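You operate a simulated robot arm through the tools that you are given. There is no shell and no other tool. Be economical: measure what you need, move in short steps, check, and stop when the job is done.

The job below is to be done with a simulated two-armed robot. You get a single attempt, and the scene is never put back.

## Task
Hold the bowl on the top of the herb bench steady with one hand and put the lavender sachet from the top of the herb bench in it with the other. Put the paper sachet marked "linden" from the top of the bench on the top of the herb bench and the paper sachet marked "mint" on the white name tile there. Take the hand brush and put it on the hose coil. Any order will do.

The check looks at the end state, three seconds after you hand in, the way a careful person would. Anything else that was tipped, shoved, dropped, spilled or broken makes it a failure.

## Robot
Two 7-joint arms with two-finger grippers on one trunk, on a base that drives. Base frame: it is fixed to the floor where the robot stands at the start and does not move with it; the origin is under the middle of the robot, x ahead of it, y to its left, z up; the surface under the hand at the start is at about z = 0.84. Units: m, rad, N and s.
The left shoulder is at the start at [0.064, 0.175, 1.127], the right one opposite. With the tool pointing down near the work surface each hand reaches from about 0.26 to 0.86 m from the robot's upright axis, wherever it stands, measured 20 degrees to its own side. Places, roughly: bowl (26x26x10 cm) [0.5, -0.5, 0.9]; hand brush [-3, -3.5, 1]; hose coil [-2.75, -2, 0.75]; name tile [-1.5, 1.5, 0.75]; paper sachet [-1.25, 1.25, 1]; top of the herb bench [0.6, 0, 0.8]. Payload 2.94 kg a hand.
The tool frame of a hand sits at the grasp point between the pads (the TCP): z along the fingers, y along the line on which they close. The tips reach 0.03 m beyond it. Largest opening 0.138 m; the body of the gripper starts 0.109 m behind the TCP.
Orientation is that of the tool frame in the base frame, as a unit quaternion [w, x, y, z]. With the fingers straight down and closing along the base's y, the tool's x points along the base's -x, its y along +y and its z along -z.

## Interface
- The arms move only by the tool play_rows. It takes "left_moves", "right_moves" or both (then of equal length, played together; a hand with none holds still); each is a list of rows, each a list of 6 numbers: the shift along the tool's x, y, z in units of 20 mm (1.0 is 20 mm), then the turn, a rotation vector about the tool's x, y, z in units of 5 degrees (1.0 is 5 degrees). In form: [[tx, ty, tz, wx, wy, wz], ...]. A call has 1 to 8 rows; each row shifts and turns the commanded pose from where the row before left it, along the tool's axes as they then stand. "left_jaw" and "right_jaw" are, for a hand that has rows, the gripper command, from -1 (fully open) to 1 (shut), values between in proportion, set as the call begins (left out, the last holds). A call with a number of a shift or a turn outside -1 to 1 is refused whole. A row lasts 0.2 s, in which the tool goes at most 0.05 m and 0.15 rad; a call with a longer step from one row to the next is refused whole, and so is a gripper value outside its range. A pose out of reach is approached as far as the arm can. The call stops where the force on the tool passes 40 N (or 10 N more than at its start, if that is more) or the arm is blocked; 0.2 s more then pass. Each finger halts on what it meets, pressing with about 28 N; the grip force reading is that of the motor and also rises with nothing between the fingers. The clock runs only during rows and for 0.2 s after the last one: add rows that do not move to give the fingers time. It gives the time, the measured TCP pose, the force on the tool (base axes), the opening and the grip force at its end, in the units of the frame above (readings bear some noise), with the torque about the TCP (base axes, N m) and any sound that the robot's microphone picked up.
- Cameras (640 x 400 px; columns grow to the right, rows downward): "scene" is now at [0.1465, -0.008, 1.5921]; the picture's right is [-0.10, -1.00, -0.00], its down [-0.82, 0.08, -0.57] and it looks along [0.56, -0.06, -0.82] (base axes); focal length 214 px, centre (320, 200). "left" rides on the left gripper at [0.071, -0.019, -0.146] in its tool frame; the picture's right is [0.26, 0.97, 0.00], its down [-0.85, 0.23, -0.48] and it looks along [-0.46, 0.12, 0.88] (tool axes); focal length 280 px, centre (320, 200). "right" rides on the right gripper at [0.071, 0.019, -0.146] in its tool frame; the picture's right is [-0.26, 0.97, 0.00], its down [-0.85, -0.23, -0.48] and it looks along [-0.46, -0.12, 0.88] (tool axes); focal length 280 px, centre (320, 200). There is no depth. A picture from a camera that has moved, and an enlarged one, comes with that camera's place and axes in the base frame and with its lens.
- camera(camera): a new picture of that camera. The clock stands still meanwhile.
- slide_trunk(by): slides the trunk up (or, below 0, down) by that many m; the arms and the scene camera ride with it, the base frame stays. It gives what a move gives, with no picture.
- base_move(legs): drives the robot by 1 to 6 legs, each [ahead, turn to the left] in m and rad, along the robot's own axes; the way and the turn of a leg run together, so that a leg with both is an arc; at most 1.5 m and 3.142 rad a leg. The arms and the cameras ride along, it lands a little off, and it stops where it bumps. It gives what a move gives.
- head_to(pan, tilt): turns the head with the scene camera to pan (to the left, within 2.094 rad either way) and tilt (down, from -0.506 to 1.204), counted from straight ahead of the robot. It gives what a move gives.
- zoom(camera, box): a new picture of the part [left, top, right, bottom] of that camera's present view, enlarged. The clock stands still meanwhile.
- job_done(): hands the job in; it is judged then, once.

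Work in short steps. Places have to be worked out from the pictures, the camera data and where the tool is seen: move nearer, look again, correct. Check each grasp and each placing, and mend what went wrong. You have 165 turns and 118 pictures in all, those below and enlarged ones among them. Open the grippers and draw the arms clear of the work before you hand the job in, unless the task says otherwise; then end with one line.

The tools are called by a JSON object that holds its "method" and its "body". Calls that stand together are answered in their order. play_rows: Moves the arms, as the interface text tells. Its arguments: {"type":"object","properties":{"left_moves":{"type":"array","items":{"type":"array","items":{"type":"number"}}},"left_jaw":{"type":"number"},"right_moves":{"type":"array","items":{"type":"array","items":{"type":"number"}}},"right_jaw":{"type":"number"}},"required":[]} The other tools are called the same way: slide_trunk (by) slides the trunk up or down; base_move (legs) drives the base; head_to (pan, tilt) turns the head that bears the scene camera; camera (camera) takes a picture; zoom (camera, box) takes an enlarged picture of a part of a camera's view; job_done () hands the job in.

At the start:

```text
t: 0.0
left_position: [0.5092, 0.0481, 1.1283]
left_ee_rot: [0.0, -0.001, 1.0, 0.0]
left_wrist_force: [0.1, 0.7, 0.0]
left_ft_torque: [0.0, -0.01, 0.0]
left_opening: 0.138
left_grasp_force: 0.1
right_position: [0.3993, -0.3194, 1.1765]
right_ee_rot: [0.0, -0.001, 1.0, 0.0]
right_wrist_force: [-0.7, -0.4, 0.1]
right_ft_torque: [-0.02, 0.03, -0.03]
right_opening: 0.1379
right_grasp_force: 0.2
trunk travel left (down, up): [-0.3, 0.434]
robot x, y, heading: [-0.0026, -0.0025, 0.001]
head pan, tilt: [-0.099, 0.969]
```

scene: 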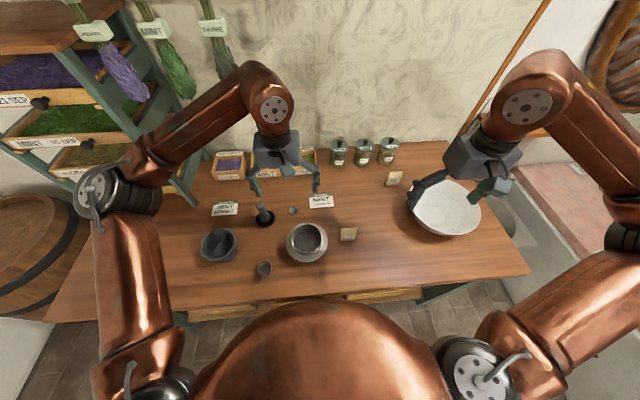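
right: 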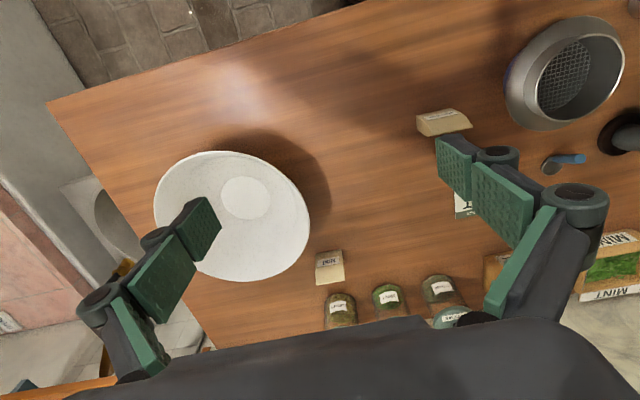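
left: 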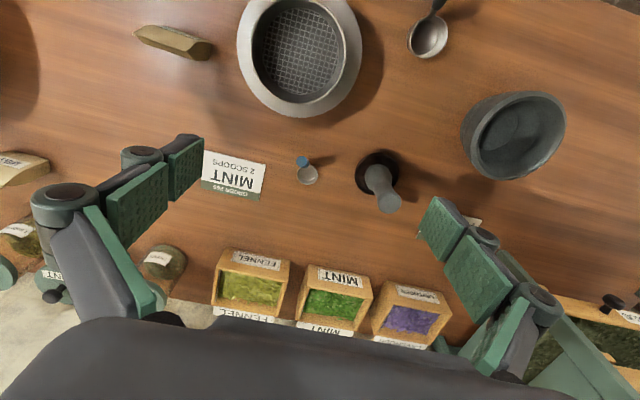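

The herb bench shows two paper sachets and a white bowl. I zoom in to read the labels.

{"method": "zoom", "body": {"camera": "right", "box": [280, 90, 500, 300]}}

{"method": "zoom", "body": {"camera": "scene", "box": [200, 130, 440, 280]}}

```text
1.90 times, centred on (390, 195) of right
camera zoom: at [0.3291, -0.298, 1.3234], right [0.26, 0.97, 0.0], down [0.85, -0.23, 0.47], along [0.46, -0.12, -0.88], focal length 534 px, centre (187, 210)
```

zoom: 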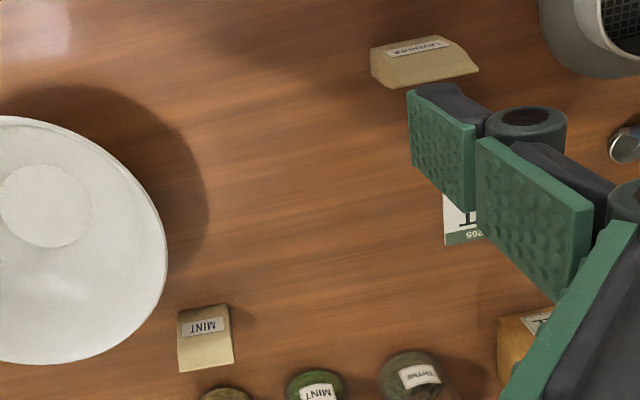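

```text
2.67 times, centred on (320, 205) of scene
camera zoom: at [0.1465, -0.008, 1.5921], right [-0.1, -1.0, 0.0], down [-0.82, 0.08, -0.57], along [0.56, -0.06, -0.82], focal length 572 px, centre (320, 187)
```

zoom: 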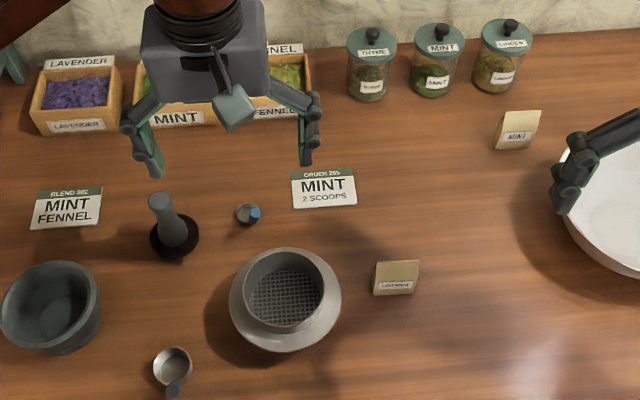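

Lavender and mint sachets are on the herb bench; lavender at about (0.48,-0.14), bowl at about (0.53,-0.5). I pan the head both ways to see the surroundings before driving.

{"method": "head_to", "body": {"pan": -1.2, "tilt": 0.5}}

{"method": "camera", "body": {"camera": "scene"}}

{"method": "head_to", "body": {"pan": 2.094, "tilt": 0.4}}

{"method": "camera", "body": {"camera": "scene"}}

{"method": "head_to", "body": {"pan": -2.094, "tilt": 0.4}}

{"method": "camera", "body": {"camera": "scene"}}

```text
t: 1.3
left_position: [0.5086, 0.048, 1.1286]
left_ee_rot: [0.0, -0.001, 1.0, 0.0]
left_wrist_force: [0.8, -0.2, -0.5]
left_ft_torque: [0.04, 0.0, -0.01]
left_opening: 0.1376
left_grasp_force: 0.0
right_position: [0.4, -0.318, 1.178]
right_ee_rot: [-0.001, 0.0, 1.0, 0.0]
right_wrist_force: [-0.9, -0.3, -0.2]
right_ft_torque: [-0.02, -0.04, -0.02]
right_opening: 0.1378
right_grasp_force: 0.0
trunk travel left (down, up): [-0.3, 0.434]
robot x, y, heading: [0.0015, 0.0018, 0.004]
head pan, tilt: [-1.201, 0.499]
```

```text
112 pictures are left
camera scene: at [0.1082, -0.0857, 1.6309], right [-0.93, -0.36, 0.0], down [-0.17, 0.45, -0.88], along [0.32, -0.82, -0.48], focal length 214 px, centre (320, 200)
```

scene: 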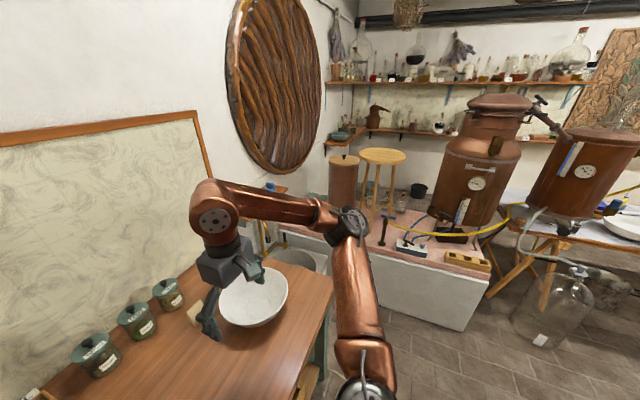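

```text
t: 4.1
left_position: [0.5083, 0.0466, 1.1288]
left_ee_rot: [0.0, 0.0, 1.0, -0.001]
left_wrist_force: [0.4, 0.2, 0.3]
left_ft_torque: [-0.02, -0.04, 0.0]
left_opening: 0.1378
left_grasp_force: 0.0
right_position: [0.3993, -0.3181, 1.1778]
right_ee_rot: [-0.001, 0.001, 1.0, -0.001]
right_wrist_force: [0.2, -0.1, 0.3]
right_ft_torque: [-0.01, -0.01, 0.01]
right_opening: 0.1379
right_grasp_force: 0.1
trunk travel left (down, up): [-0.3, 0.434]
robot x, y, heading: [-0.0014, 0.003, -0.003]
head pan, tilt: [2.094, 0.4]
```

```text
111 pictures are left
camera scene: at [0.0289, 0.0793, 1.6401], right [0.87, 0.5, 0.0], down [0.19, -0.34, -0.92], along [-0.46, 0.8, -0.39], focal length 214 px, centre (320, 200)
```

scene: 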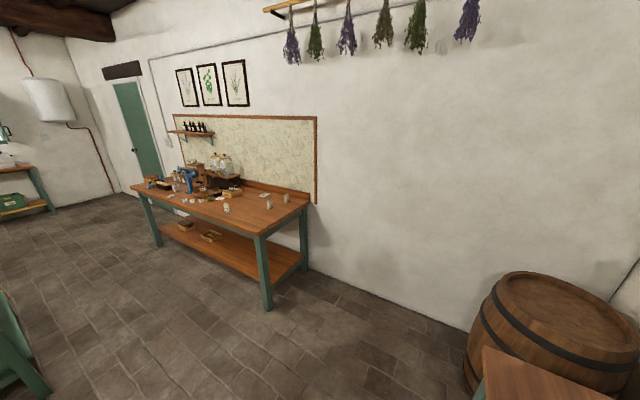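

```text
t: 7.5
left_position: [0.5076, 0.047, 1.1286]
left_ee_rot: [0.0, -0.001, 1.0, 0.0]
left_wrist_force: [0.0, -0.4, -0.4]
left_ft_torque: [0.01, 0.0, 0.03]
left_opening: 0.1381
left_grasp_force: 0.1
right_position: [0.3989, -0.3191, 1.1773]
right_ee_rot: [-0.001, 0.0, 1.0, 0.0]
right_wrist_force: [0.0, 0.5, -0.5]
right_ft_torque: [0.02, -0.02, -0.02]
right_opening: 0.138
right_grasp_force: 0.1
trunk travel left (down, up): [-0.3, 0.434]
robot x, y, heading: [-0.0033, 0.0027, 0.001]
head pan, tilt: [-2.094, 0.4]
```

```text
110 pictures are left
camera scene: at [0.0289, -0.0812, 1.6401], right [-0.87, 0.5, 0.0], down [0.19, 0.34, -0.92], along [-0.46, -0.8, -0.39], focal length 214 px, centre (320, 200)
```

scene: 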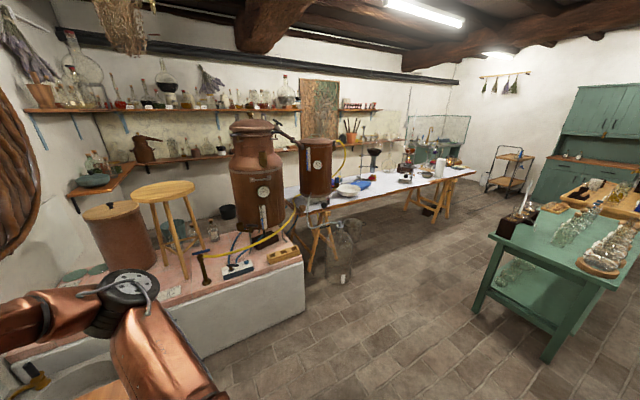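

The area to the right is clear of the arm (the platform with the stool is far enough). I turn the robot -0.65 rad so the bowl and lavender are in front, and look.

{"method": "base_move", "body": {"legs": [[0, -0.65]]}}

{"method": "head_to", "body": {"pan": 0.1, "tilt": 0.95}}

{"method": "camera", "body": {"camera": "scene"}}

{"method": "camera", "body": {"camera": "left"}}

```text
t: 9.7
left_position: [0.4298, -0.2733, 1.1296]
left_ee_rot: [-0.001, 0.324, 0.946, 0.001]
left_wrist_force: [1.0, -0.3, 0.2]
left_ft_torque: [-0.02, -0.02, 0.0]
left_opening: 0.1378
left_grasp_force: 0.0
right_position: [0.1191, -0.4968, 1.1774]
right_ee_rot: [-0.001, 0.325, 0.946, 0.001]
right_wrist_force: [-0.5, 0.4, -0.1]
right_ft_torque: [0.04, -0.02, 0.02]
right_opening: 0.138
right_grasp_force: 0.1
trunk travel left (down, up): [-0.3, 0.434]
robot x, y, heading: [0.0012, 0.0008, -0.665]
head pan, tilt: [-2.094, 0.4]
```

```text
t: 11.8
left_position: [0.4309, -0.2744, 1.1294]
left_ee_rot: [0.0, 0.325, 0.946, 0.001]
left_wrist_force: [-0.1, -0.9, 0.3]
left_ft_torque: [-0.03, -0.05, -0.03]
left_opening: 0.1382
left_grasp_force: 0.0
right_position: [0.1198, -0.4962, 1.1782]
right_ee_rot: [-0.001, 0.325, 0.946, 0.001]
right_wrist_force: [-0.5, -0.1, -0.1]
right_ft_torque: [-0.01, 0.0, -0.01]
right_opening: 0.138
right_grasp_force: 0.1
trunk travel left (down, up): [-0.3, 0.434]
robot x, y, heading: [-0.0012, 0.0008, -0.661]
head pan, tilt: [0.099, 0.949]
```

```text
109 pictures are left
camera scene: at [0.1205, -0.0862, 1.5934], right [-0.53, -0.85, 0.0], down [-0.69, 0.43, -0.58], along [0.49, -0.31, -0.81], focal length 214 px, centre (320, 200)
```

scene: 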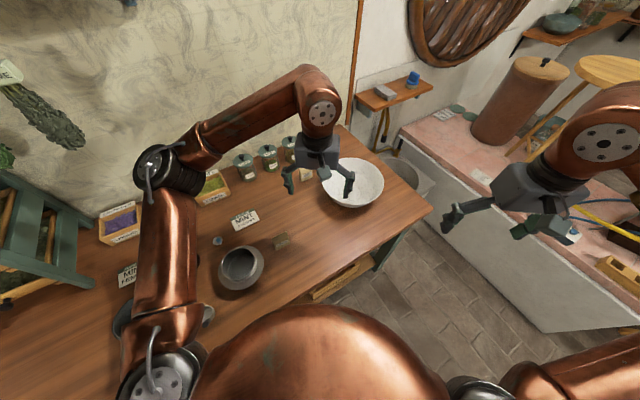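

```text
108 pictures are left
camera left: at [0.3623, -0.246, 1.2741], right [0.39, 0.92, 0.0], down [0.81, -0.34, 0.48], along [0.44, -0.18, -0.88], focal length 280 px, centre (320, 200)
```

left: 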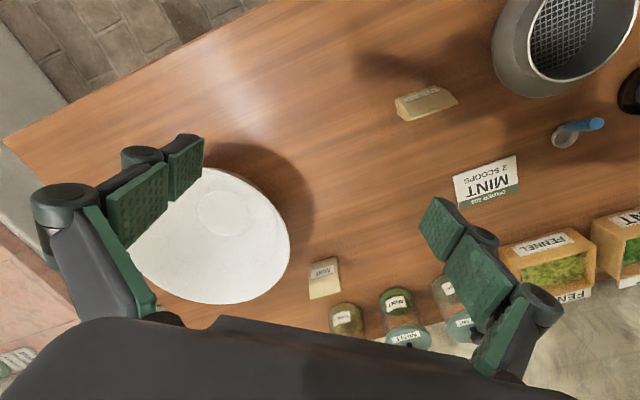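

Lavender is at about (0.48,-0.135). I move the left hand above it, staying high at z≈1.03, and look from there.

{"method": "play_rows", "body": {"left_moves": [[0.33, 1, 0.7, 0, 0, 0], [0.33, 1, 0.7, 0, 0, 0], [0.33, 1, 0.7, 0, 0, 0], [0.33, 1, 0.7, 0, 0, 0], [0.33, 1, 0.7, 0, 0, 0], [0.33, 1, 0.7, 0, 0, 0], [0.33, 1, 0.7, 0, 0, 0]]}}

{"method": "camera", "body": {"camera": "left"}}

```text
t: 13.4
left_position: [0.4798, -0.134, 1.031]
left_ee_rot: [0.0, 0.325, 0.946, 0.0]
left_wrist_force: [0.5, 0.6, -0.2]
left_ft_torque: [0.02, 0.04, 0.02]
left_opening: 0.1377
left_grasp_force: 0.0
right_position: [0.12, -0.4947, 1.1787]
right_ee_rot: [0.0, 0.325, 0.946, 0.0]
right_wrist_force: [-0.1, -0.3, 0.4]
right_ft_torque: [0.0, 0.01, 0.03]
right_opening: 0.138
right_grasp_force: 0.1
trunk travel left (down, up): [-0.3, 0.434]
robot x, y, heading: [-0.0003, 0.0022, -0.664]
head pan, tilt: [0.099, 0.949]
```

```text
107 pictures are left
camera left: at [0.4122, -0.1059, 1.1762], right [0.39, 0.92, 0.0], down [0.81, -0.34, 0.48], along [0.44, -0.18, -0.88], focal length 280 px, centre (320, 200)
```

left: 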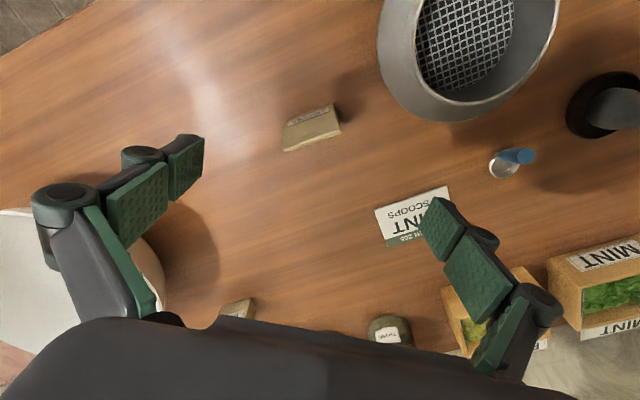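

The sachet is nearly beneath the TCP. I zoom to see its shape and orientation.

{"method": "zoom", "body": {"camera": "left", "box": [260, 80, 370, 170]}}

{"method": "zoom", "body": {"camera": "scene", "box": [220, 200, 340, 280]}}

```text
4.44 times, centred on (315, 125) of left
camera zoom: at [0.4122, -0.1059, 1.1762], right [0.39, 0.92, 0.0], down [0.81, -0.34, 0.48], along [0.44, -0.18, -0.88], focal length 1246 px, centre (342, 533)
```

zoom: 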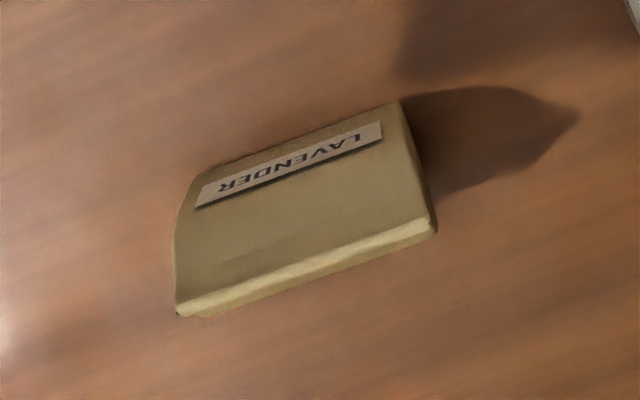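

```text
5.00 times, centred on (280, 240) of scene
camera zoom: at [0.1212, -0.0851, 1.5934], right [-0.53, -0.85, 0.0], down [-0.69, 0.43, -0.58], along [0.49, -0.31, -0.81], focal length 1072 px, centre (520, 0)
```

zoom: 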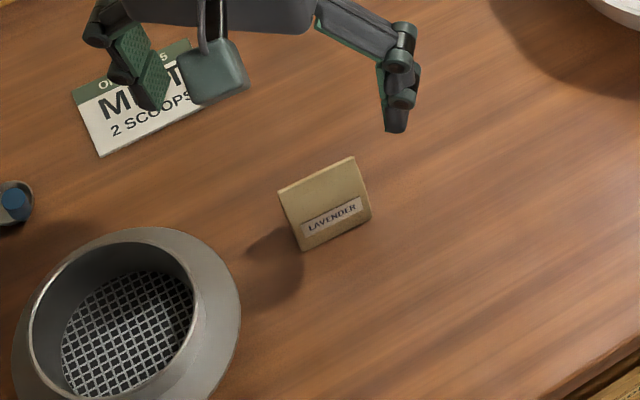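

The sachet stands upright, ridge at z≈0.90, from (0.483,-0.175) to (0.4875,-0.113). I align the left jaw with its width (turn about +35° around vertical) and descend to z≈0.95.

{"method": "play_rows", "body": {"left_moves": [[-0.52, -0.22, 0, 0, 0, 0], [0, 0, 0.57, 0, 0, -1], [0, 0, 0.57, 0, 0, -1], [0, 0, 0.57, 0, 0, -1], [0, 0, 0.57, 0, 0, -1], [0, 0, 0.57, 0, 0, -1], [0, 0, 0.57, 0, 0, -1], [0, 0, 0.57, 0, 0, -1]]}}

{"method": "camera", "body": {"camera": "left"}}

```text
t: 15.2
left_position: [0.485, -0.1452, 0.9508]
left_ee_rot: [0.0, 0.024, 1.0, 0.0]
left_wrist_force: [0.6, -0.6, 0.5]
left_ft_torque: [0.02, -0.02, 0.0]
left_opening: 0.138
left_grasp_force: 0.2
right_position: [0.1212, -0.4957, 1.1775]
right_ee_rot: [-0.001, 0.324, 0.946, 0.0]
right_wrist_force: [0.5, 0.0, 0.0]
right_ft_torque: [0.01, -0.02, -0.02]
right_opening: 0.1377
right_grasp_force: 0.1
trunk travel left (down, up): [-0.3, 0.434]
robot x, y, heading: [0.0006, -0.0012, -0.662]
head pan, tilt: [0.099, 0.949]
```

```text
104 pictures are left
camera left: at [0.4129, -0.1613, 1.0963], right [-0.21, 0.98, 0.0], down [0.86, 0.19, 0.48], along [0.46, 0.1, -0.88], focal length 280 px, centre (320, 200)
```

left: 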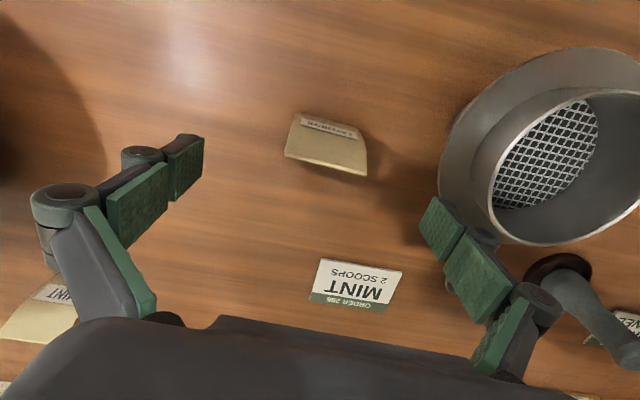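

Alignment is good (ridge centre ≈(0.486,-0.141)). I pre-close to ~0.095 and descend to z≈0.885.

{"method": "play_rows", "body": {"left_moves": [[0, 0, 0, 0, 0, 0], [0, 0.2, 0.3, 0, 0, 0], [0, 0, 1, 0, 0, 0], [0, 0, 1, 0, 0, 0], [0, 0, 0.95, 0, 0, 0]], "left_jaw": -0.377}}

{"method": "camera", "body": {"camera": "left"}}

```text
t: 16.4
left_position: [0.4887, -0.1432, 0.8856]
left_ee_rot: [0.0, 0.025, 1.0, 0.0]
left_wrist_force: [0.5, -0.3, 0.2]
left_ft_torque: [0.0, 0.05, 0.01]
left_opening: 0.0948
left_grasp_force: 0.1
right_position: [0.1203, -0.4962, 1.1776]
right_ee_rot: [-0.001, 0.325, 0.946, 0.0]
right_wrist_force: [0.5, 0.8, 0.5]
right_ft_torque: [0.01, 0.01, 0.0]
right_opening: 0.1378
right_grasp_force: 0.0
trunk travel left (down, up): [-0.3, 0.434]
robot x, y, heading: [-0.002, 0.0017, -0.666]
head pan, tilt: [0.099, 0.949]
```

```text
103 pictures are left
camera left: at [0.4157, -0.1588, 1.0303], right [-0.21, 0.98, 0.0], down [0.86, 0.19, 0.48], along [0.46, 0.1, -0.88], focal length 280 px, centre (320, 200)
```

left: 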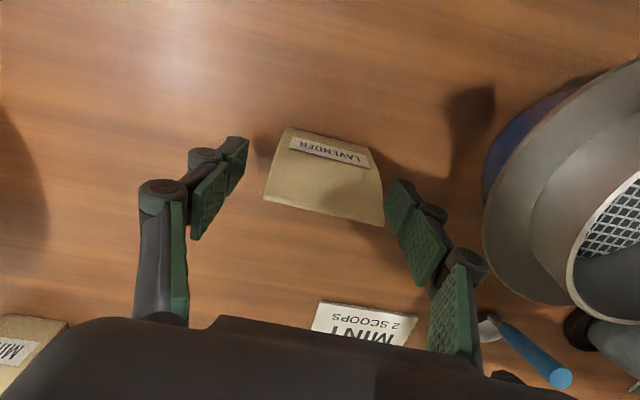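

The sachet is between the fingers. I close the jaw.

{"method": "play_rows", "body": {"left_moves": [[0, 0, 0, 0, 0, 0], [0, 0, 0, 0, 0, 0], [0, 0, 0, 0, 0, 0], [0, 0, 0, 0, 0, 0], [0, 0, 0, 0, 0, 0]], "left_jaw": 1}}

{"method": "play_rows", "body": {"left_moves": [[0, 0, -0.5, 0, 0, 0], [0, 0, -1, 0, 0, 0], [0, 0, -1, 0, 0, 0], [0, 0, -1, 0, 0, 0], [0, 0, -1, 0, 0, 0], [0, 0, -1, 0, 0, 0], [0, 0, -1, 0, 0, 0], [0, 0, -1, 0, 0, 0]]}}

{"method": "camera", "body": {"camera": "left"}}

```text
t: 17.6
left_position: [0.4876, -0.1438, 0.8858]
left_ee_rot: [0.0, 0.025, 1.0, 0.0]
left_wrist_force: [-0.5, 0.3, 0.3]
left_ft_torque: [0.0, 0.01, -0.01]
left_opening: 0.0566
left_grasp_force: 28.2
right_position: [0.1206, -0.4957, 1.1778]
right_ee_rot: [0.0, 0.325, 0.946, 0.0]
right_wrist_force: [0.3, 1.0, -0.3]
right_ft_torque: [-0.02, 0.01, 0.0]
right_opening: 0.138
right_grasp_force: 0.1
trunk travel left (down, up): [-0.3, 0.434]
robot x, y, heading: [0.0029, -0.0021, -0.658]
head pan, tilt: [0.099, 0.949]
```

```text
t: 19.4
left_position: [0.4857, -0.1408, 1.0376]
left_ee_rot: [0.0, 0.026, 1.0, 0.001]
left_wrist_force: [0.7, -0.1, 0.1]
left_ft_torque: [0.01, 0.0, 0.01]
left_opening: 0.0564
left_grasp_force: 27.8
right_position: [0.1191, -0.4961, 1.1767]
right_ee_rot: [0.0, 0.325, 0.946, 0.0]
right_wrist_force: [-0.1, 0.2, 0.7]
right_ft_torque: [-0.02, -0.05, 0.02]
right_opening: 0.138
right_grasp_force: 0.0
trunk travel left (down, up): [-0.3, 0.434]
robot x, y, heading: [-0.0056, 0.0019, -0.661]
head pan, tilt: [0.099, 0.949]
```

```text
102 pictures are left
camera left: at [0.413, -0.158, 1.1824], right [-0.21, 0.98, 0.0], down [0.86, 0.19, 0.48], along [0.47, 0.1, -0.88], focal length 280 px, centre (320, 200)
```

left: 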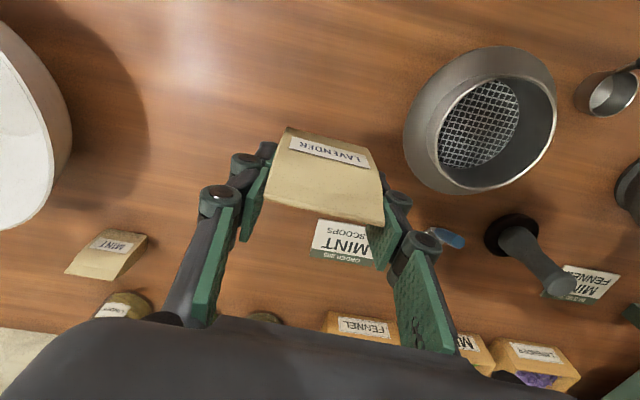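

Lavender is held. The bowl centre I put at (0.525,-0.49), rim z≈0.94; I bring the right hand above the rim's robot-right side, about (0.445,-0.593), z≈1.05.

{"method": "play_rows", "body": {"right_moves": [[-1, 0.385, 0, 0, 0, 0], [-1, 0.385, 0, 0, 0, 0], [-1, 0.385, 0, 0, 0, 0], [-1, 0.385, 0, 0, 0, 0], [-1, 0.385, 0, 0, 0, 0], [-1, 0.385, 0, 0, 0, 0], [-1, 0.385, 0, 0, 0, 0], [-1, 0.385, 0, 0, 0, 0]]}}

{"method": "play_rows", "body": {"right_moves": [[-1, 0.385, 0.8, 0, 0, 0], [-1, 0.385, 0.8, 0, 0, 0], [-1, 0.385, 0.8, 0, 0, 0], [-1, 0.385, 0.8, 0, 0, 0], [-1, 0.385, 0.8, 0, 0, 0], [-1, 0.385, 0.8, 0, 0, 0], [-1, 0.385, 0.8, 0, 0, 0], [-0.8, 0.385, 0.8, 0, 0, 0]]}}

{"method": "camera", "body": {"camera": "right"}}

{"method": "camera", "body": {"camera": "scene"}}

```text
t: 21.2
left_position: [0.4853, -0.1422, 1.037]
left_ee_rot: [0.0, 0.025, 1.0, 0.0]
left_wrist_force: [0.5, 0.0, -0.4]
left_ft_torque: [0.01, 0.05, -0.01]
left_opening: 0.0568
left_grasp_force: 27.9
right_position: [0.2846, -0.5477, 1.1769]
right_ee_rot: [-0.001, 0.325, 0.946, 0.0]
right_wrist_force: [-0.2, -0.6, -0.9]
right_ft_torque: [0.01, 0.01, -0.02]
right_opening: 0.1378
right_grasp_force: 0.2
trunk travel left (down, up): [-0.3, 0.434]
robot x, y, heading: [-0.0026, 0.0027, -0.658]
head pan, tilt: [0.099, 0.949]
```

```text
t: 23.0
left_position: [0.4865, -0.1425, 1.0363]
left_ee_rot: [-0.001, 0.025, 1.0, 0.0]
left_wrist_force: [-0.4, 0.0, -0.3]
left_ft_torque: [0.0, 0.02, -0.01]
left_opening: 0.0567
left_grasp_force: 28.8
right_position: [0.4447, -0.5923, 1.0497]
right_ee_rot: [0.0, 0.325, 0.946, 0.0]
right_wrist_force: [-0.2, 0.5, -0.5]
right_ft_torque: [-0.02, 0.03, 0.01]
right_opening: 0.1379
right_grasp_force: 0.1
trunk travel left (down, up): [-0.3, 0.434]
robot x, y, heading: [0.0007, 0.0025, -0.658]
head pan, tilt: [0.099, 0.949]
```

```text
101 pictures are left
camera right: at [0.4018, -0.5324, 1.1957], right [0.8, 0.6, 0.0], down [0.53, -0.7, 0.47], along [0.28, -0.38, -0.88], focal length 280 px, centre (320, 200)
```

right: 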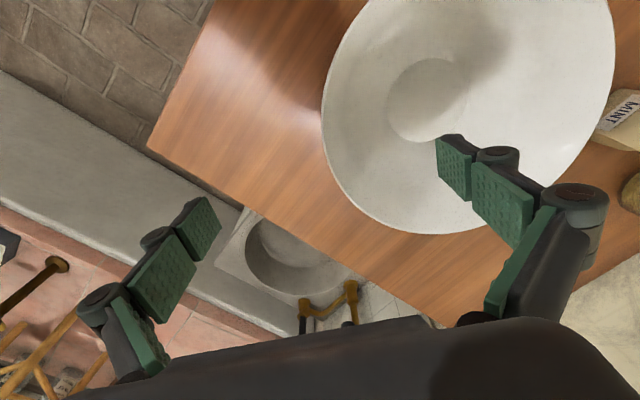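

```text
100 pictures are left
camera scene: at [0.1219, -0.0859, 1.5933], right [-0.53, -0.85, 0.0], down [-0.69, 0.43, -0.58], along [0.49, -0.31, -0.81], focal length 214 px, centre (320, 200)
```

scene: 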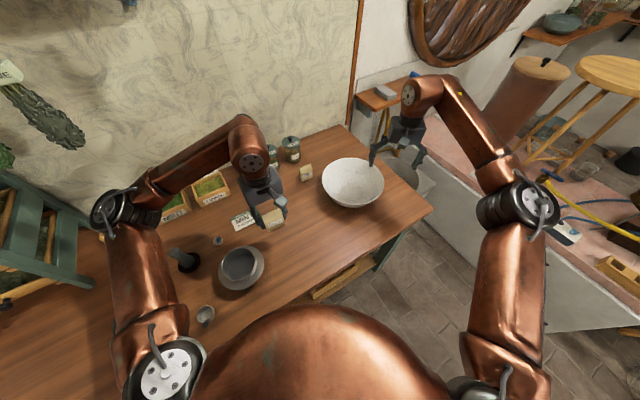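

The TCP line meets the rim as planned. I shift 4 mm toward the bowl and descend with open jaws to z≈0.945, stopping automatically on contact.

{"method": "play_rows", "body": {"right_moves": [[0, 0.2, 0.6, 0, 0, 0], [0, 0, 1, 0, 0, 0], [0, 0, 1, 0, 0, 0], [0, 0, 1, 0, 0, 0], [0, 0, 1, 0, 0, 0], [0, 0, 0.6, 0, 0, 0]]}}

{"method": "camera", "body": {"camera": "right"}}

{"method": "zoom", "body": {"camera": "scene", "box": [280, 100, 460, 220]}}

```text
t: 24.4
left_position: [0.4866, -0.1419, 1.0379]
left_ee_rot: [0.0, 0.025, 1.0, 0.0]
left_wrist_force: [-0.3, -0.3, 0.1]
left_ft_torque: [0.0, 0.0, 0.01]
left_opening: 0.0563
left_grasp_force: 27.8
right_position: [0.447, -0.5911, 0.9439]
right_ee_rot: [-0.001, 0.325, 0.946, 0.0]
right_wrist_force: [-0.3, -0.8, 1.2]
right_ft_torque: [-0.03, -0.01, 0.01]
right_opening: 0.1379
right_grasp_force: 0.1
trunk travel left (down, up): [-0.3, 0.434]
robot x, y, heading: [-0.0055, 0.0014, -0.662]
head pan, tilt: [0.099, 0.949]
```

```text
99 pictures are left
camera right: at [0.4044, -0.5312, 1.0911], right [0.8, 0.6, 0.0], down [0.53, -0.7, 0.47], along [0.29, -0.38, -0.88], focal length 280 px, centre (320, 200)
```

right: 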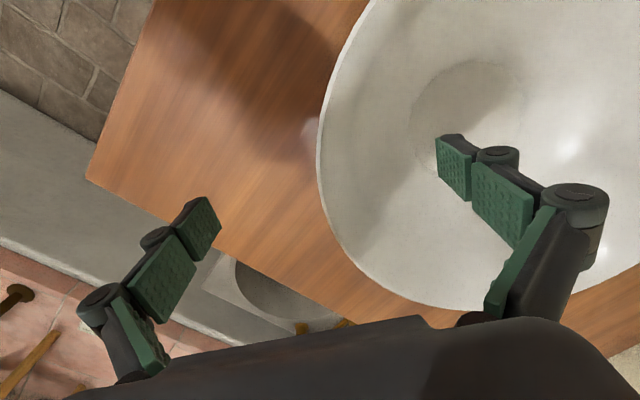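

```text
3.33 times, centred on (370, 160) of scene
camera zoom: at [0.121, -0.0861, 1.5934], right [-0.53, -0.85, 0.0], down [-0.69, 0.43, -0.58], along [0.49, -0.31, -0.81], focal length 715 px, centre (153, 333)
```

zoom: 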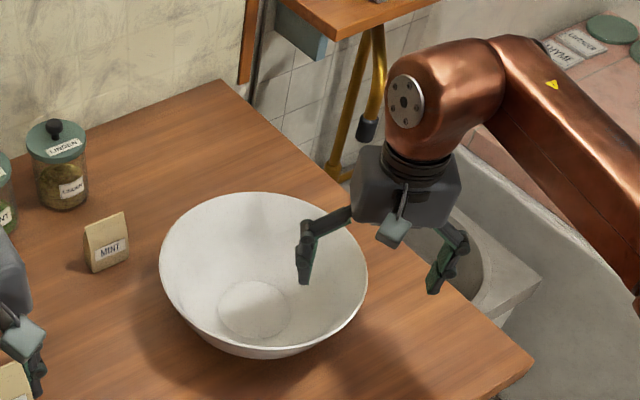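

The rim sits right at the TCP. I lower 10 mm more and close gently on it.

{"method": "play_rows", "body": {"right_moves": [[0, 0, 0.5, 0, 0, 0], [0, 0, 0, 0, 0, 0], [0, 0, 0, 0, 0, 0], [0, 0, 0, 0, 0, 0], [0, 0, 0, 0, 0, 0]], "right_jaw": 0.4}}

{"method": "camera", "body": {"camera": "right"}}

```text
t: 25.6
left_position: [0.4859, -0.142, 1.0366]
left_ee_rot: [0.0, 0.026, 1.0, 0.0]
left_wrist_force: [-0.9, 0.3, -0.5]
left_ft_torque: [0.02, 0.03, -0.04]
left_opening: 0.0567
left_grasp_force: 27.9
right_position: [0.448, -0.5905, 0.9355]
right_ee_rot: [-0.001, 0.324, 0.946, 0.0]
right_wrist_force: [0.6, 1.1, -0.4]
right_ft_torque: [0.01, -0.02, -0.02]
right_opening: 0.042
right_grasp_force: 0.8
trunk travel left (down, up): [-0.3, 0.434]
robot x, y, heading: [-0.0005, -0.003, -0.662]
head pan, tilt: [0.099, 0.949]
```

```text
97 pictures are left
camera right: at [0.4052, -0.5304, 1.082], right [0.8, 0.6, 0.0], down [0.53, -0.7, 0.47], along [0.29, -0.38, -0.88], focal length 280 px, centre (320, 200)
```

right: 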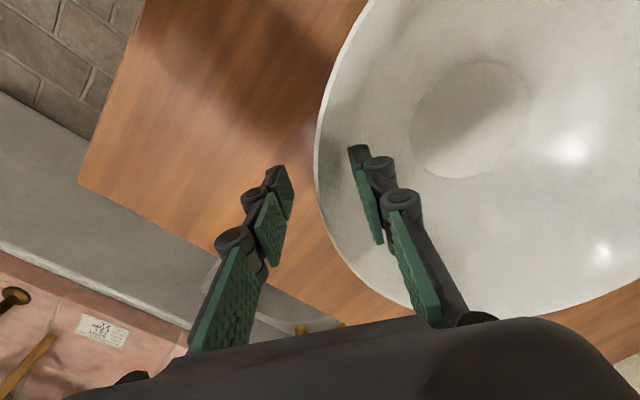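

Straddling the rim evenly. I close fully.

{"method": "play_rows", "body": {"right_moves": [[0, 0, 0, 0, 0, 0], [0, 0, 0, 0, 0, 0], [0, 0, 0, 0, 0, 0], [0, 0, 0, 0, 0, 0]], "right_jaw": 1}}

{"method": "camera", "body": {"camera": "right"}}

```text
t: 26.6
left_position: [0.4854, -0.1413, 1.0365]
left_ee_rot: [-0.001, 0.025, 1.0, 0.0]
left_wrist_force: [0.7, 0.1, 0.0]
left_ft_torque: [-0.02, -0.01, 0.03]
left_opening: 0.0568
left_grasp_force: 27.7
right_position: [0.4501, -0.5904, 0.9361]
right_ee_rot: [0.001, 0.324, 0.946, 0.0]
right_wrist_force: [4.1, 1.7, 2.5]
right_ft_torque: [0.79, -0.64, -0.4]
right_opening: 0.0198
right_grasp_force: 28.3
trunk travel left (down, up): [-0.3, 0.434]
robot x, y, heading: [-0.0004, 0.0005, -0.661]
head pan, tilt: [0.099, 0.949]
```

```text
96 pictures are left
camera right: at [0.4054, -0.5302, 1.0823], right [0.8, 0.6, 0.0], down [0.53, -0.7, 0.48], along [0.29, -0.38, -0.88], focal length 280 px, centre (320, 200)
```

right: 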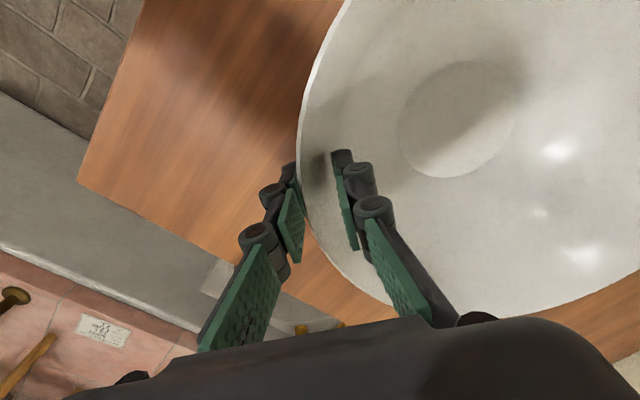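

The bowl's rim is gripped with low force. I carry the lavender with the left hand over the bowl to about (0.55,-0.455), clear of the right gripper.

{"method": "play_rows", "body": {"left_moves": [[-0.25, -0.97, 0, 0, 0, 0], [-0.25, -0.97, 0, 0, 0, 0], [-0.25, -0.97, 0, 0, 0, 0], [-0.25, -0.97, 0, 0, 0, 0], [-0.25, -0.97, 0, 0, 0, 0], [-0.25, -0.97, 0, 0, 0, 0], [-0.25, -0.97, 0, 0, 0, 0], [-0.25, -0.97, 0, 0, 0, 0]]}}

{"method": "play_rows", "body": {"left_moves": [[-0.25, -0.97, 0, 0, 0, 0], [-0.25, -0.97, 0, 0, 0, 0], [-0.25, -0.97, 0, 0, 0, 0], [-0.25, -0.97, 0, 0, 0, 0], [-0.25, -0.97, 0, 0, 0, 0], [-0.25, -0.97, 0, 0, 0, 0], [-0.25, -0.97, 0, 0, 0, 0], [-0.25, -0.97, 0, 0, 0, 0]]}}

{"method": "zoom", "body": {"camera": "scene", "box": [260, 90, 460, 220]}}

{"method": "camera", "body": {"camera": "left"}}

```text
t: 28.4
left_position: [0.5189, -0.296, 1.0369]
left_ee_rot: [0.0, 0.026, 1.0, 0.0]
left_wrist_force: [1.2, 0.8, -0.4]
left_ft_torque: [0.01, 0.0, 0.01]
left_opening: 0.0567
left_grasp_force: 28.2
right_position: [0.4481, -0.5901, 0.936]
right_ee_rot: [-0.001, 0.325, 0.946, 0.0]
right_wrist_force: [3.9, -0.7, 6.6]
right_ft_torque: [0.97, -0.63, -0.29]
right_opening: 0.0199
right_grasp_force: 27.8
trunk travel left (down, up): [-0.3, 0.434]
robot x, y, heading: [-0.0025, 0.0004, -0.662]
head pan, tilt: [0.099, 0.949]
```

```text
t: 30.2
left_position: [0.5485, -0.4543, 1.0375]
left_ee_rot: [0.0, 0.025, 1.0, 0.0]
left_wrist_force: [-0.1, 0.3, -0.3]
left_ft_torque: [-0.02, 0.0, -0.01]
left_opening: 0.0568
left_grasp_force: 28.2
right_position: [0.4494, -0.5917, 0.9357]
right_ee_rot: [0.0, 0.323, 0.946, 0.001]
right_wrist_force: [1.7, -0.9, 9.3]
right_ft_torque: [0.82, -0.8, -0.24]
right_opening: 0.0199
right_grasp_force: 27.5
trunk travel left (down, up): [-0.3, 0.434]
robot x, y, heading: [-0.0001, 0.0044, -0.66]
head pan, tilt: [0.099, 0.949]
```

```text
3.08 times, centred on (360, 155) of scene
camera zoom: at [0.12, -0.0864, 1.5935], right [-0.53, -0.85, 0.0], down [-0.69, 0.43, -0.58], along [0.49, -0.31, -0.81], focal length 660 px, centre (197, 338)
```

zoom: 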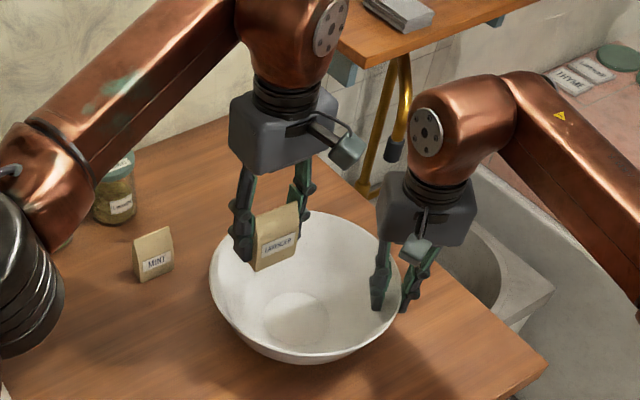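

```text
94 pictures are left
camera left: at [0.4767, -0.4707, 1.1828], right [-0.21, 0.98, 0.0], down [0.86, 0.19, 0.48], along [0.47, 0.1, -0.88], focal length 280 px, centre (320, 200)
```

left: 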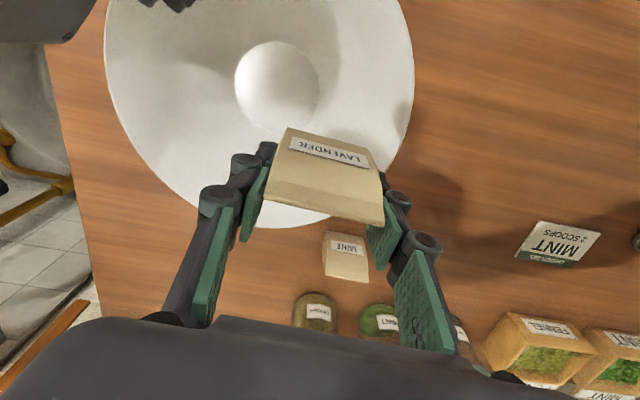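

Bowl centre now appears at about (0.522,-0.51). I nudge the sachet toward centre, yaw 20° to keep clear of the right gripper, then look.

{"method": "play_rows", "body": {"left_moves": [[0.3, -0.5, 0, 0, 0, 0], [0.3, -0.5, 0, 0, 0, 0], [0, 0, 0, 0, 0, -1], [0, 0, 0, 0, 0, -1], [0, 0, 0, 0, 0, -1], [0, 0, 0, 0, 0, -1], [0, 0, 1, 0, 0, 0], [0, 0, 1, 0, 0, 0]]}}

{"method": "zoom", "body": {"camera": "scene", "box": [260, 90, 460, 220]}}

{"method": "camera", "body": {"camera": "left"}}

```text
t: 32.0
left_position: [0.5368, -0.473, 0.9946]
left_ee_rot: [0.0, -0.15, 0.989, 0.0]
left_wrist_force: [0.0, -0.2, 0.0]
left_ft_torque: [0.01, 0.0, 0.01]
left_opening: 0.0566
left_grasp_force: 28.5
right_position: [0.4468, -0.5899, 0.9355]
right_ee_rot: [-0.001, 0.325, 0.946, 0.0]
right_wrist_force: [4.3, -0.9, 9.7]
right_ft_torque: [0.69, -0.67, -0.35]
right_opening: 0.0197
right_grasp_force: 27.6
trunk travel left (down, up): [-0.3, 0.434]
robot x, y, heading: [0.0042, 0.0009, -0.667]
head pan, tilt: [0.099, 0.949]
```

```text
3.08 times, centred on (360, 155) of scene
camera zoom: at [0.1205, -0.0856, 1.5935], right [-0.53, -0.85, 0.0], down [-0.69, 0.43, -0.58], along [0.49, -0.31, -0.81], focal length 660 px, centre (197, 338)
```

zoom: 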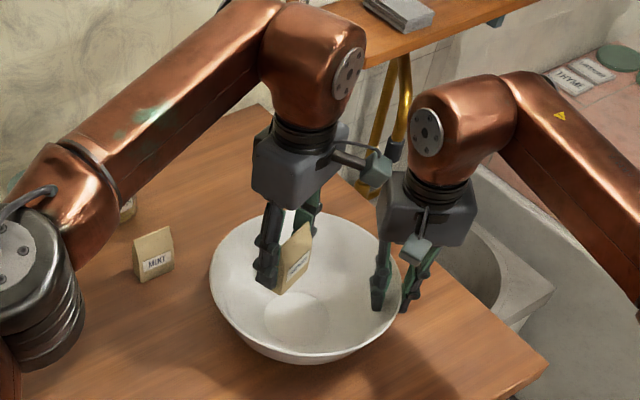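

```text
92 pictures are left
camera left: at [0.474, -0.5132, 1.1415], right [-0.54, 0.84, 0.0], down [0.74, 0.47, 0.48], along [0.4, 0.25, -0.88], focal length 280 px, centre (320, 200)
```

left: 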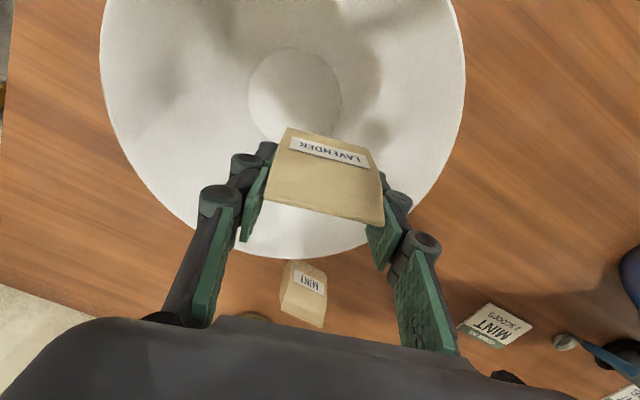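

The left camera housing would come too near the right gripper at this yaw. I turn back 20°, shift to about (0.55,-0.465) and descend to z≈0.94.

{"method": "play_rows", "body": {"left_moves": [[0, 0, 0, 0, 0, 1], [0, 0, 0, 0, 0, 1], [0, 0, 0, 0, 0, 1], [0, 0, 0, 0, 0, 1], [-0.63, 0.43, 0, 0, 0, 0], [0, 0, 0.9, 0, 0, 0], [0, 0, 0.9, 0, 0, 0], [0, 0, 0.8, 0, 0, 0]]}}

{"method": "zoom", "body": {"camera": "scene", "box": [260, 90, 460, 220]}}

{"method": "camera", "body": {"camera": "left"}}

```text
t: 33.8
left_position: [0.5486, -0.4665, 0.9433]
left_ee_rot: [0.001, 0.025, 1.0, 0.0]
left_wrist_force: [0.3, -0.5, -0.5]
left_ft_torque: [0.01, -0.02, -0.04]
left_opening: 0.0566
left_grasp_force: 28.2
right_position: [0.4481, -0.5902, 0.9354]
right_ee_rot: [0.0, 0.325, 0.946, 0.001]
right_wrist_force: [2.6, -1.8, 10.2]
right_ft_torque: [0.8, -0.64, -0.33]
right_opening: 0.02
right_grasp_force: 27.9
trunk travel left (down, up): [-0.3, 0.434]
robot x, y, heading: [0.0007, 0.0011, -0.664]
head pan, tilt: [0.099, 0.949]
```

```text
3.08 times, centred on (360, 155) of scene
camera zoom: at [0.1204, -0.0857, 1.5935], right [-0.53, -0.85, 0.0], down [-0.69, 0.43, -0.58], along [0.49, -0.31, -0.81], focal length 660 px, centre (197, 338)
```

zoom: 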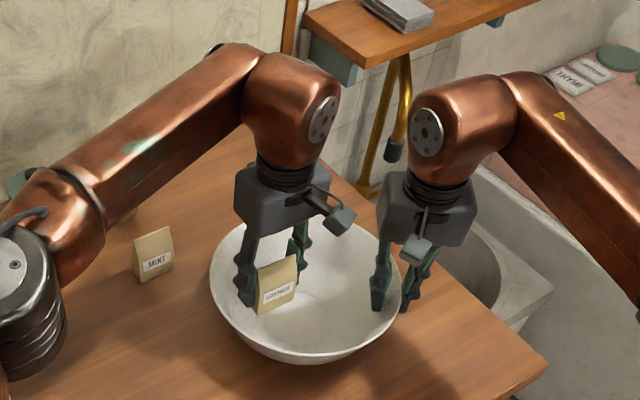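

```text
90 pictures are left
camera left: at [0.4768, -0.4822, 1.0882], right [-0.21, 0.98, 0.0], down [0.86, 0.19, 0.48], along [0.46, 0.1, -0.88], focal length 280 px, centre (320, 200)
```

left: 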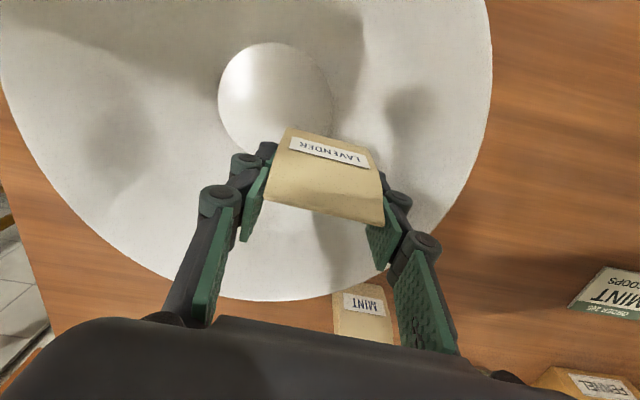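

Clear so far. I shift 14 mm toward the bowl centre, lower 10 mm, then open partly to release.

{"method": "play_rows", "body": {"left_moves": [[0.7, 0, 0, 0, 0, 0], [0, 0, 0.6, 0, 0, 0]]}}

{"method": "play_rows", "body": {"left_moves": [[0, 0, 0, 0, 0, 0], [0, 0, 0, 0, 0, 0], [0, 0, 0, 0, 0, 0]], "left_jaw": -0.25}}

{"method": "camera", "body": {"camera": "left"}}

```text
t: 34.4
left_position: [0.5348, -0.4665, 0.9331]
left_ee_rot: [0.001, 0.025, 1.0, 0.0]
left_wrist_force: [0.1, -0.4, -0.4]
left_ft_torque: [-0.03, 0.02, 0.01]
left_opening: 0.0567
left_grasp_force: 27.8
right_position: [0.4489, -0.5904, 0.9368]
right_ee_rot: [0.0, 0.324, 0.946, 0.0]
right_wrist_force: [2.0, -1.7, 10.2]
right_ft_torque: [0.69, -0.69, -0.37]
right_opening: 0.0198
right_grasp_force: 27.6
trunk travel left (down, up): [-0.3, 0.434]
robot x, y, heading: [0.0026, 0.0012, -0.662]
head pan, tilt: [0.099, 0.949]
```

```text
t: 35.2
left_position: [0.536, -0.467, 0.9334]
left_ee_rot: [0.0, 0.025, 1.0, 0.0]
left_wrist_force: [-0.6, -0.6, 0.3]
left_ft_torque: [0.01, -0.04, -0.01]
left_opening: 0.0867
left_grasp_force: 0.0
right_position: [0.4475, -0.5895, 0.9362]
right_ee_rot: [0.0, 0.325, 0.946, 0.0]
right_wrist_force: [3.5, -1.8, 10.5]
right_ft_torque: [0.7, -0.66, -0.34]
right_opening: 0.0196
right_grasp_force: 28.2
trunk travel left (down, up): [-0.3, 0.434]
robot x, y, heading: [-0.002, -0.0014, -0.662]
head pan, tilt: [0.099, 0.949]
```

```text
89 pictures are left
camera left: at [0.4633, -0.4831, 1.0779], right [-0.21, 0.98, 0.0], down [0.86, 0.19, 0.48], along [0.47, 0.1, -0.88], focal length 280 px, centre (320, 200)
```

left: 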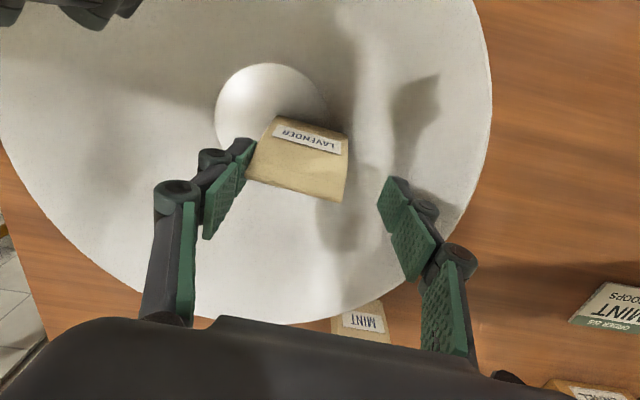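

The lavender rests in the bowl. I raise the left hand straight up and look.

{"method": "play_rows", "body": {"left_moves": [[0, -0.2, -0.5, 0, 0, 0], [0, 0, -1, 0, 0, 0], [0, 0, -1, 0, 0, 0], [0, 0, -1, 0, 0, 0], [0, 0, -1, 0, 0, 0], [0, 0, -1, 0, 0, 0]]}}

{"method": "camera", "body": {"camera": "left"}}

```text
t: 36.6
left_position: [0.5376, -0.4683, 1.0419]
left_ee_rot: [0.0, 0.025, 1.0, 0.0]
left_wrist_force: [-0.2, -0.5, 0.4]
left_ft_torque: [0.0, -0.02, -0.01]
left_opening: 0.0862
left_grasp_force: 0.0
right_position: [0.4481, -0.5905, 0.937]
right_ee_rot: [0.0, 0.326, 0.946, 0.0]
right_wrist_force: [0.8, -1.1, 12.1]
right_ft_torque: [0.5, -0.96, -0.37]
right_opening: 0.0198
right_grasp_force: 27.7
trunk travel left (down, up): [-0.3, 0.434]
robot x, y, heading: [0.0009, -0.0023, -0.662]
head pan, tilt: [0.099, 0.949]
```

```text
88 pictures are left
camera left: at [0.4647, -0.4838, 1.1877], right [-0.21, 0.98, 0.0], down [0.86, 0.19, 0.48], along [0.47, 0.1, -0.88], focal length 280 px, centre (320, 200)
```

left: 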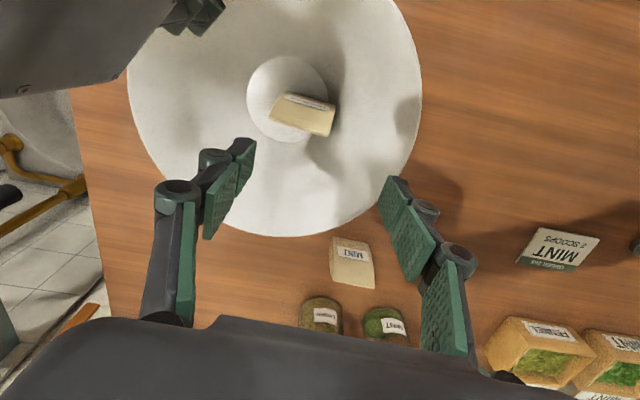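

Lavender stands in the bowl. Now the right hand opens and rises clear of the rim.

{"method": "play_rows", "body": {"right_moves": [[0, 0, 0, 0, 0, 0], [0, 0, 0, 0, 0, 0], [0, 0, 0, 0, 0, 0], [0, 0, 0, 0, 0, 0]], "right_jaw": -0.2}}

{"method": "play_rows", "body": {"right_moves": [[0, 0, -0.5, 0, 0, 0], [0, 0, -1, 0, 0, 0], [0, 0, -1, 0, 0, 0], [0, 0, -1, 0, 0, 0], [0, 0, -1, 0, 0, 0], [0, 0, -1, 0, 0, 0], [0, 0, -1, 0, 0, 0]]}}

{"method": "camera", "body": {"camera": "left"}}

```text
t: 37.6
left_position: [0.5367, -0.469, 1.0423]
left_ee_rot: [0.0, 0.026, 1.0, 0.001]
left_wrist_force: [0.2, 0.1, -0.1]
left_ft_torque: [0.02, -0.05, 0.01]
left_opening: 0.0864
left_grasp_force: 0.1
right_position: [0.4484, -0.5906, 0.9358]
right_ee_rot: [-0.001, 0.324, 0.946, 0.0]
right_wrist_force: [-1.0, 0.4, -0.2]
right_ft_torque: [0.0, 0.01, 0.02]
right_opening: 0.0827
right_grasp_force: 0.1
trunk travel left (down, up): [-0.3, 0.434]
robot x, y, heading: [-0.0007, -0.0039, -0.661]
head pan, tilt: [0.099, 0.949]
```

```text
t: 39.2
left_position: [0.5367, -0.4679, 1.0418]
left_ee_rot: [-0.001, 0.025, 1.0, 0.0]
left_wrist_force: [-0.7, -0.1, 0.2]
left_ft_torque: [-0.02, 0.0, 0.01]
left_opening: 0.0865
left_grasp_force: 0.1
right_position: [0.4466, -0.5907, 1.0664]
right_ee_rot: [-0.001, 0.324, 0.946, 0.0]
right_wrist_force: [0.2, 0.8, 0.1]
right_ft_torque: [-0.02, 0.0, -0.02]
right_opening: 0.0829
right_grasp_force: 0.0
trunk travel left (down, up): [-0.3, 0.434]
robot x, y, heading: [-0.0023, 0.0, -0.662]
head pan, tilt: [0.099, 0.949]
```

```text
87 pictures are left
camera left: at [0.4651, -0.4839, 1.1872], right [-0.21, 0.98, 0.0], down [0.86, 0.19, 0.48], along [0.46, 0.1, -0.88], focal length 280 px, centre (320, 200)
```

left: 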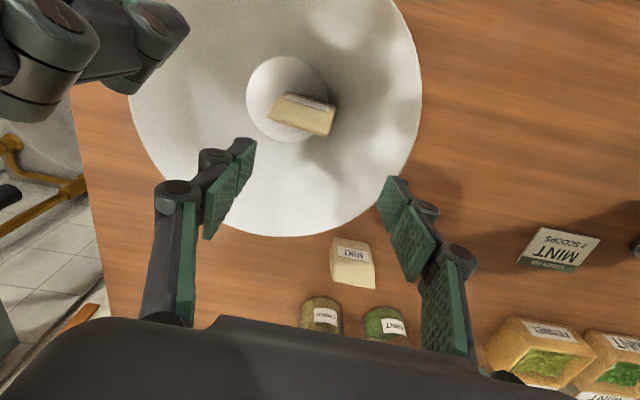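

All well. I draw both hands back and up to a compact driving pose.

{"method": "play_rows", "body": {"right_moves": [[0.3, 0, -1, 0, 0, 0], [1, -0.385, -1, 0, 0, 0], [1, -0.385, -1, 0, 0, 0], [1, -0.385, -1, 0, 0, 0], [1, -0.385, -1, 0, 0, 0], [1, -0.385, 0, 0, 0, 0], [1, -0.385, 0, 0, 0, 0], [1, -0.385, 0, 0, 0, 0]], "left_moves": [[0, 0, -1, 0, 0, 0], [0.8, 0.9, -1, 0, 0, 0], [0.8, 0.9, -1, 0, 0, 0.5], [0.8, 0.9, -1, 0, 0, 1], [0.8, 0.9, -1, 0, 0, 1], [0.8, 0.9, -1, 0, 0, 1], [0.8, 0.9, -1, 0, 0, 1], [0.8, 0.9, -1, 0, 0, 1]]}}

{"method": "play_rows", "body": {"right_moves": [[1, -0.385, 0, 0, 0, 0], [1, -0.385, 0, 0, 0, 0], [1, -0.385, 0, 0, 0, 0], [1, -0.385, 0, 0, 0, 0], [1, -0.385, 0, 0, 0, 0], [1, 0, 0, 0, 0, 0]], "left_moves": [[0.8, 0.7, 0, 0, 0, 1], [0.8, 0.7, 0, 0, 0, 0.5], [0.8, 0.7, 0, 0, 0, 0], [0.8, 0.7, 0, 0, 0, 0], [0.8, 0, 0, 0, 0, 0], [0.8, 0, 0, 0, 0, 0]]}}

{"method": "camera", "body": {"camera": "scene"}}

```text
t: 41.0
left_position: [0.4534, -0.3225, 1.2022]
left_ee_rot: [0.0, 0.263, 0.965, 0.0]
left_wrist_force: [-0.5, 0.6, 0.4]
left_ft_torque: [0.01, -0.02, -0.02]
left_opening: 0.0863
left_grasp_force: 0.0
right_position: [0.3001, -0.542, 1.1659]
right_ee_rot: [0.0, 0.325, 0.946, 0.0]
right_wrist_force: [-0.3, 0.1, -0.1]
right_ft_torque: [-0.01, -0.04, -0.03]
right_opening: 0.0829
right_grasp_force: 0.0
trunk travel left (down, up): [-0.3, 0.434]
robot x, y, heading: [-0.0013, -0.002, -0.659]
head pan, tilt: [0.099, 0.949]
```

```text
t: 42.4
left_position: [0.4072, -0.2237, 1.2033]
left_ee_rot: [0.0, 0.324, 0.946, 0.001]
left_wrist_force: [0.5, -0.1, 1.0]
left_ft_torque: [-0.02, 0.01, 0.01]
left_opening: 0.0863
left_grasp_force: 0.1
right_position: [0.1817, -0.4981, 1.1677]
right_ee_rot: [0.0, 0.323, 0.946, 0.0]
right_wrist_force: [0.0, 1.0, 0.3]
right_ft_torque: [-0.03, 0.0, 0.02]
right_opening: 0.0828
right_grasp_force: 0.1
trunk travel left (down, up): [-0.3, 0.434]
robot x, y, heading: [0.0014, -0.0009, -0.66]
head pan, tilt: [0.099, 0.949]
```

```text
86 pictures are left
camera scene: at [0.12, -0.0851, 1.5936], right [-0.53, -0.85, 0.0], down [-0.69, 0.43, -0.58], along [0.49, -0.31, -0.81], focal length 214 px, centre (320, 200)
```

scene: 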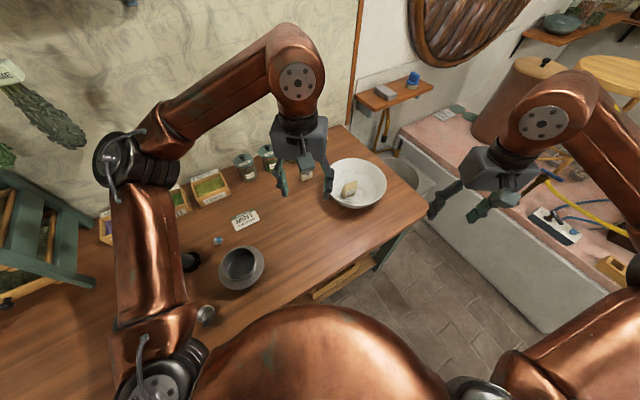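

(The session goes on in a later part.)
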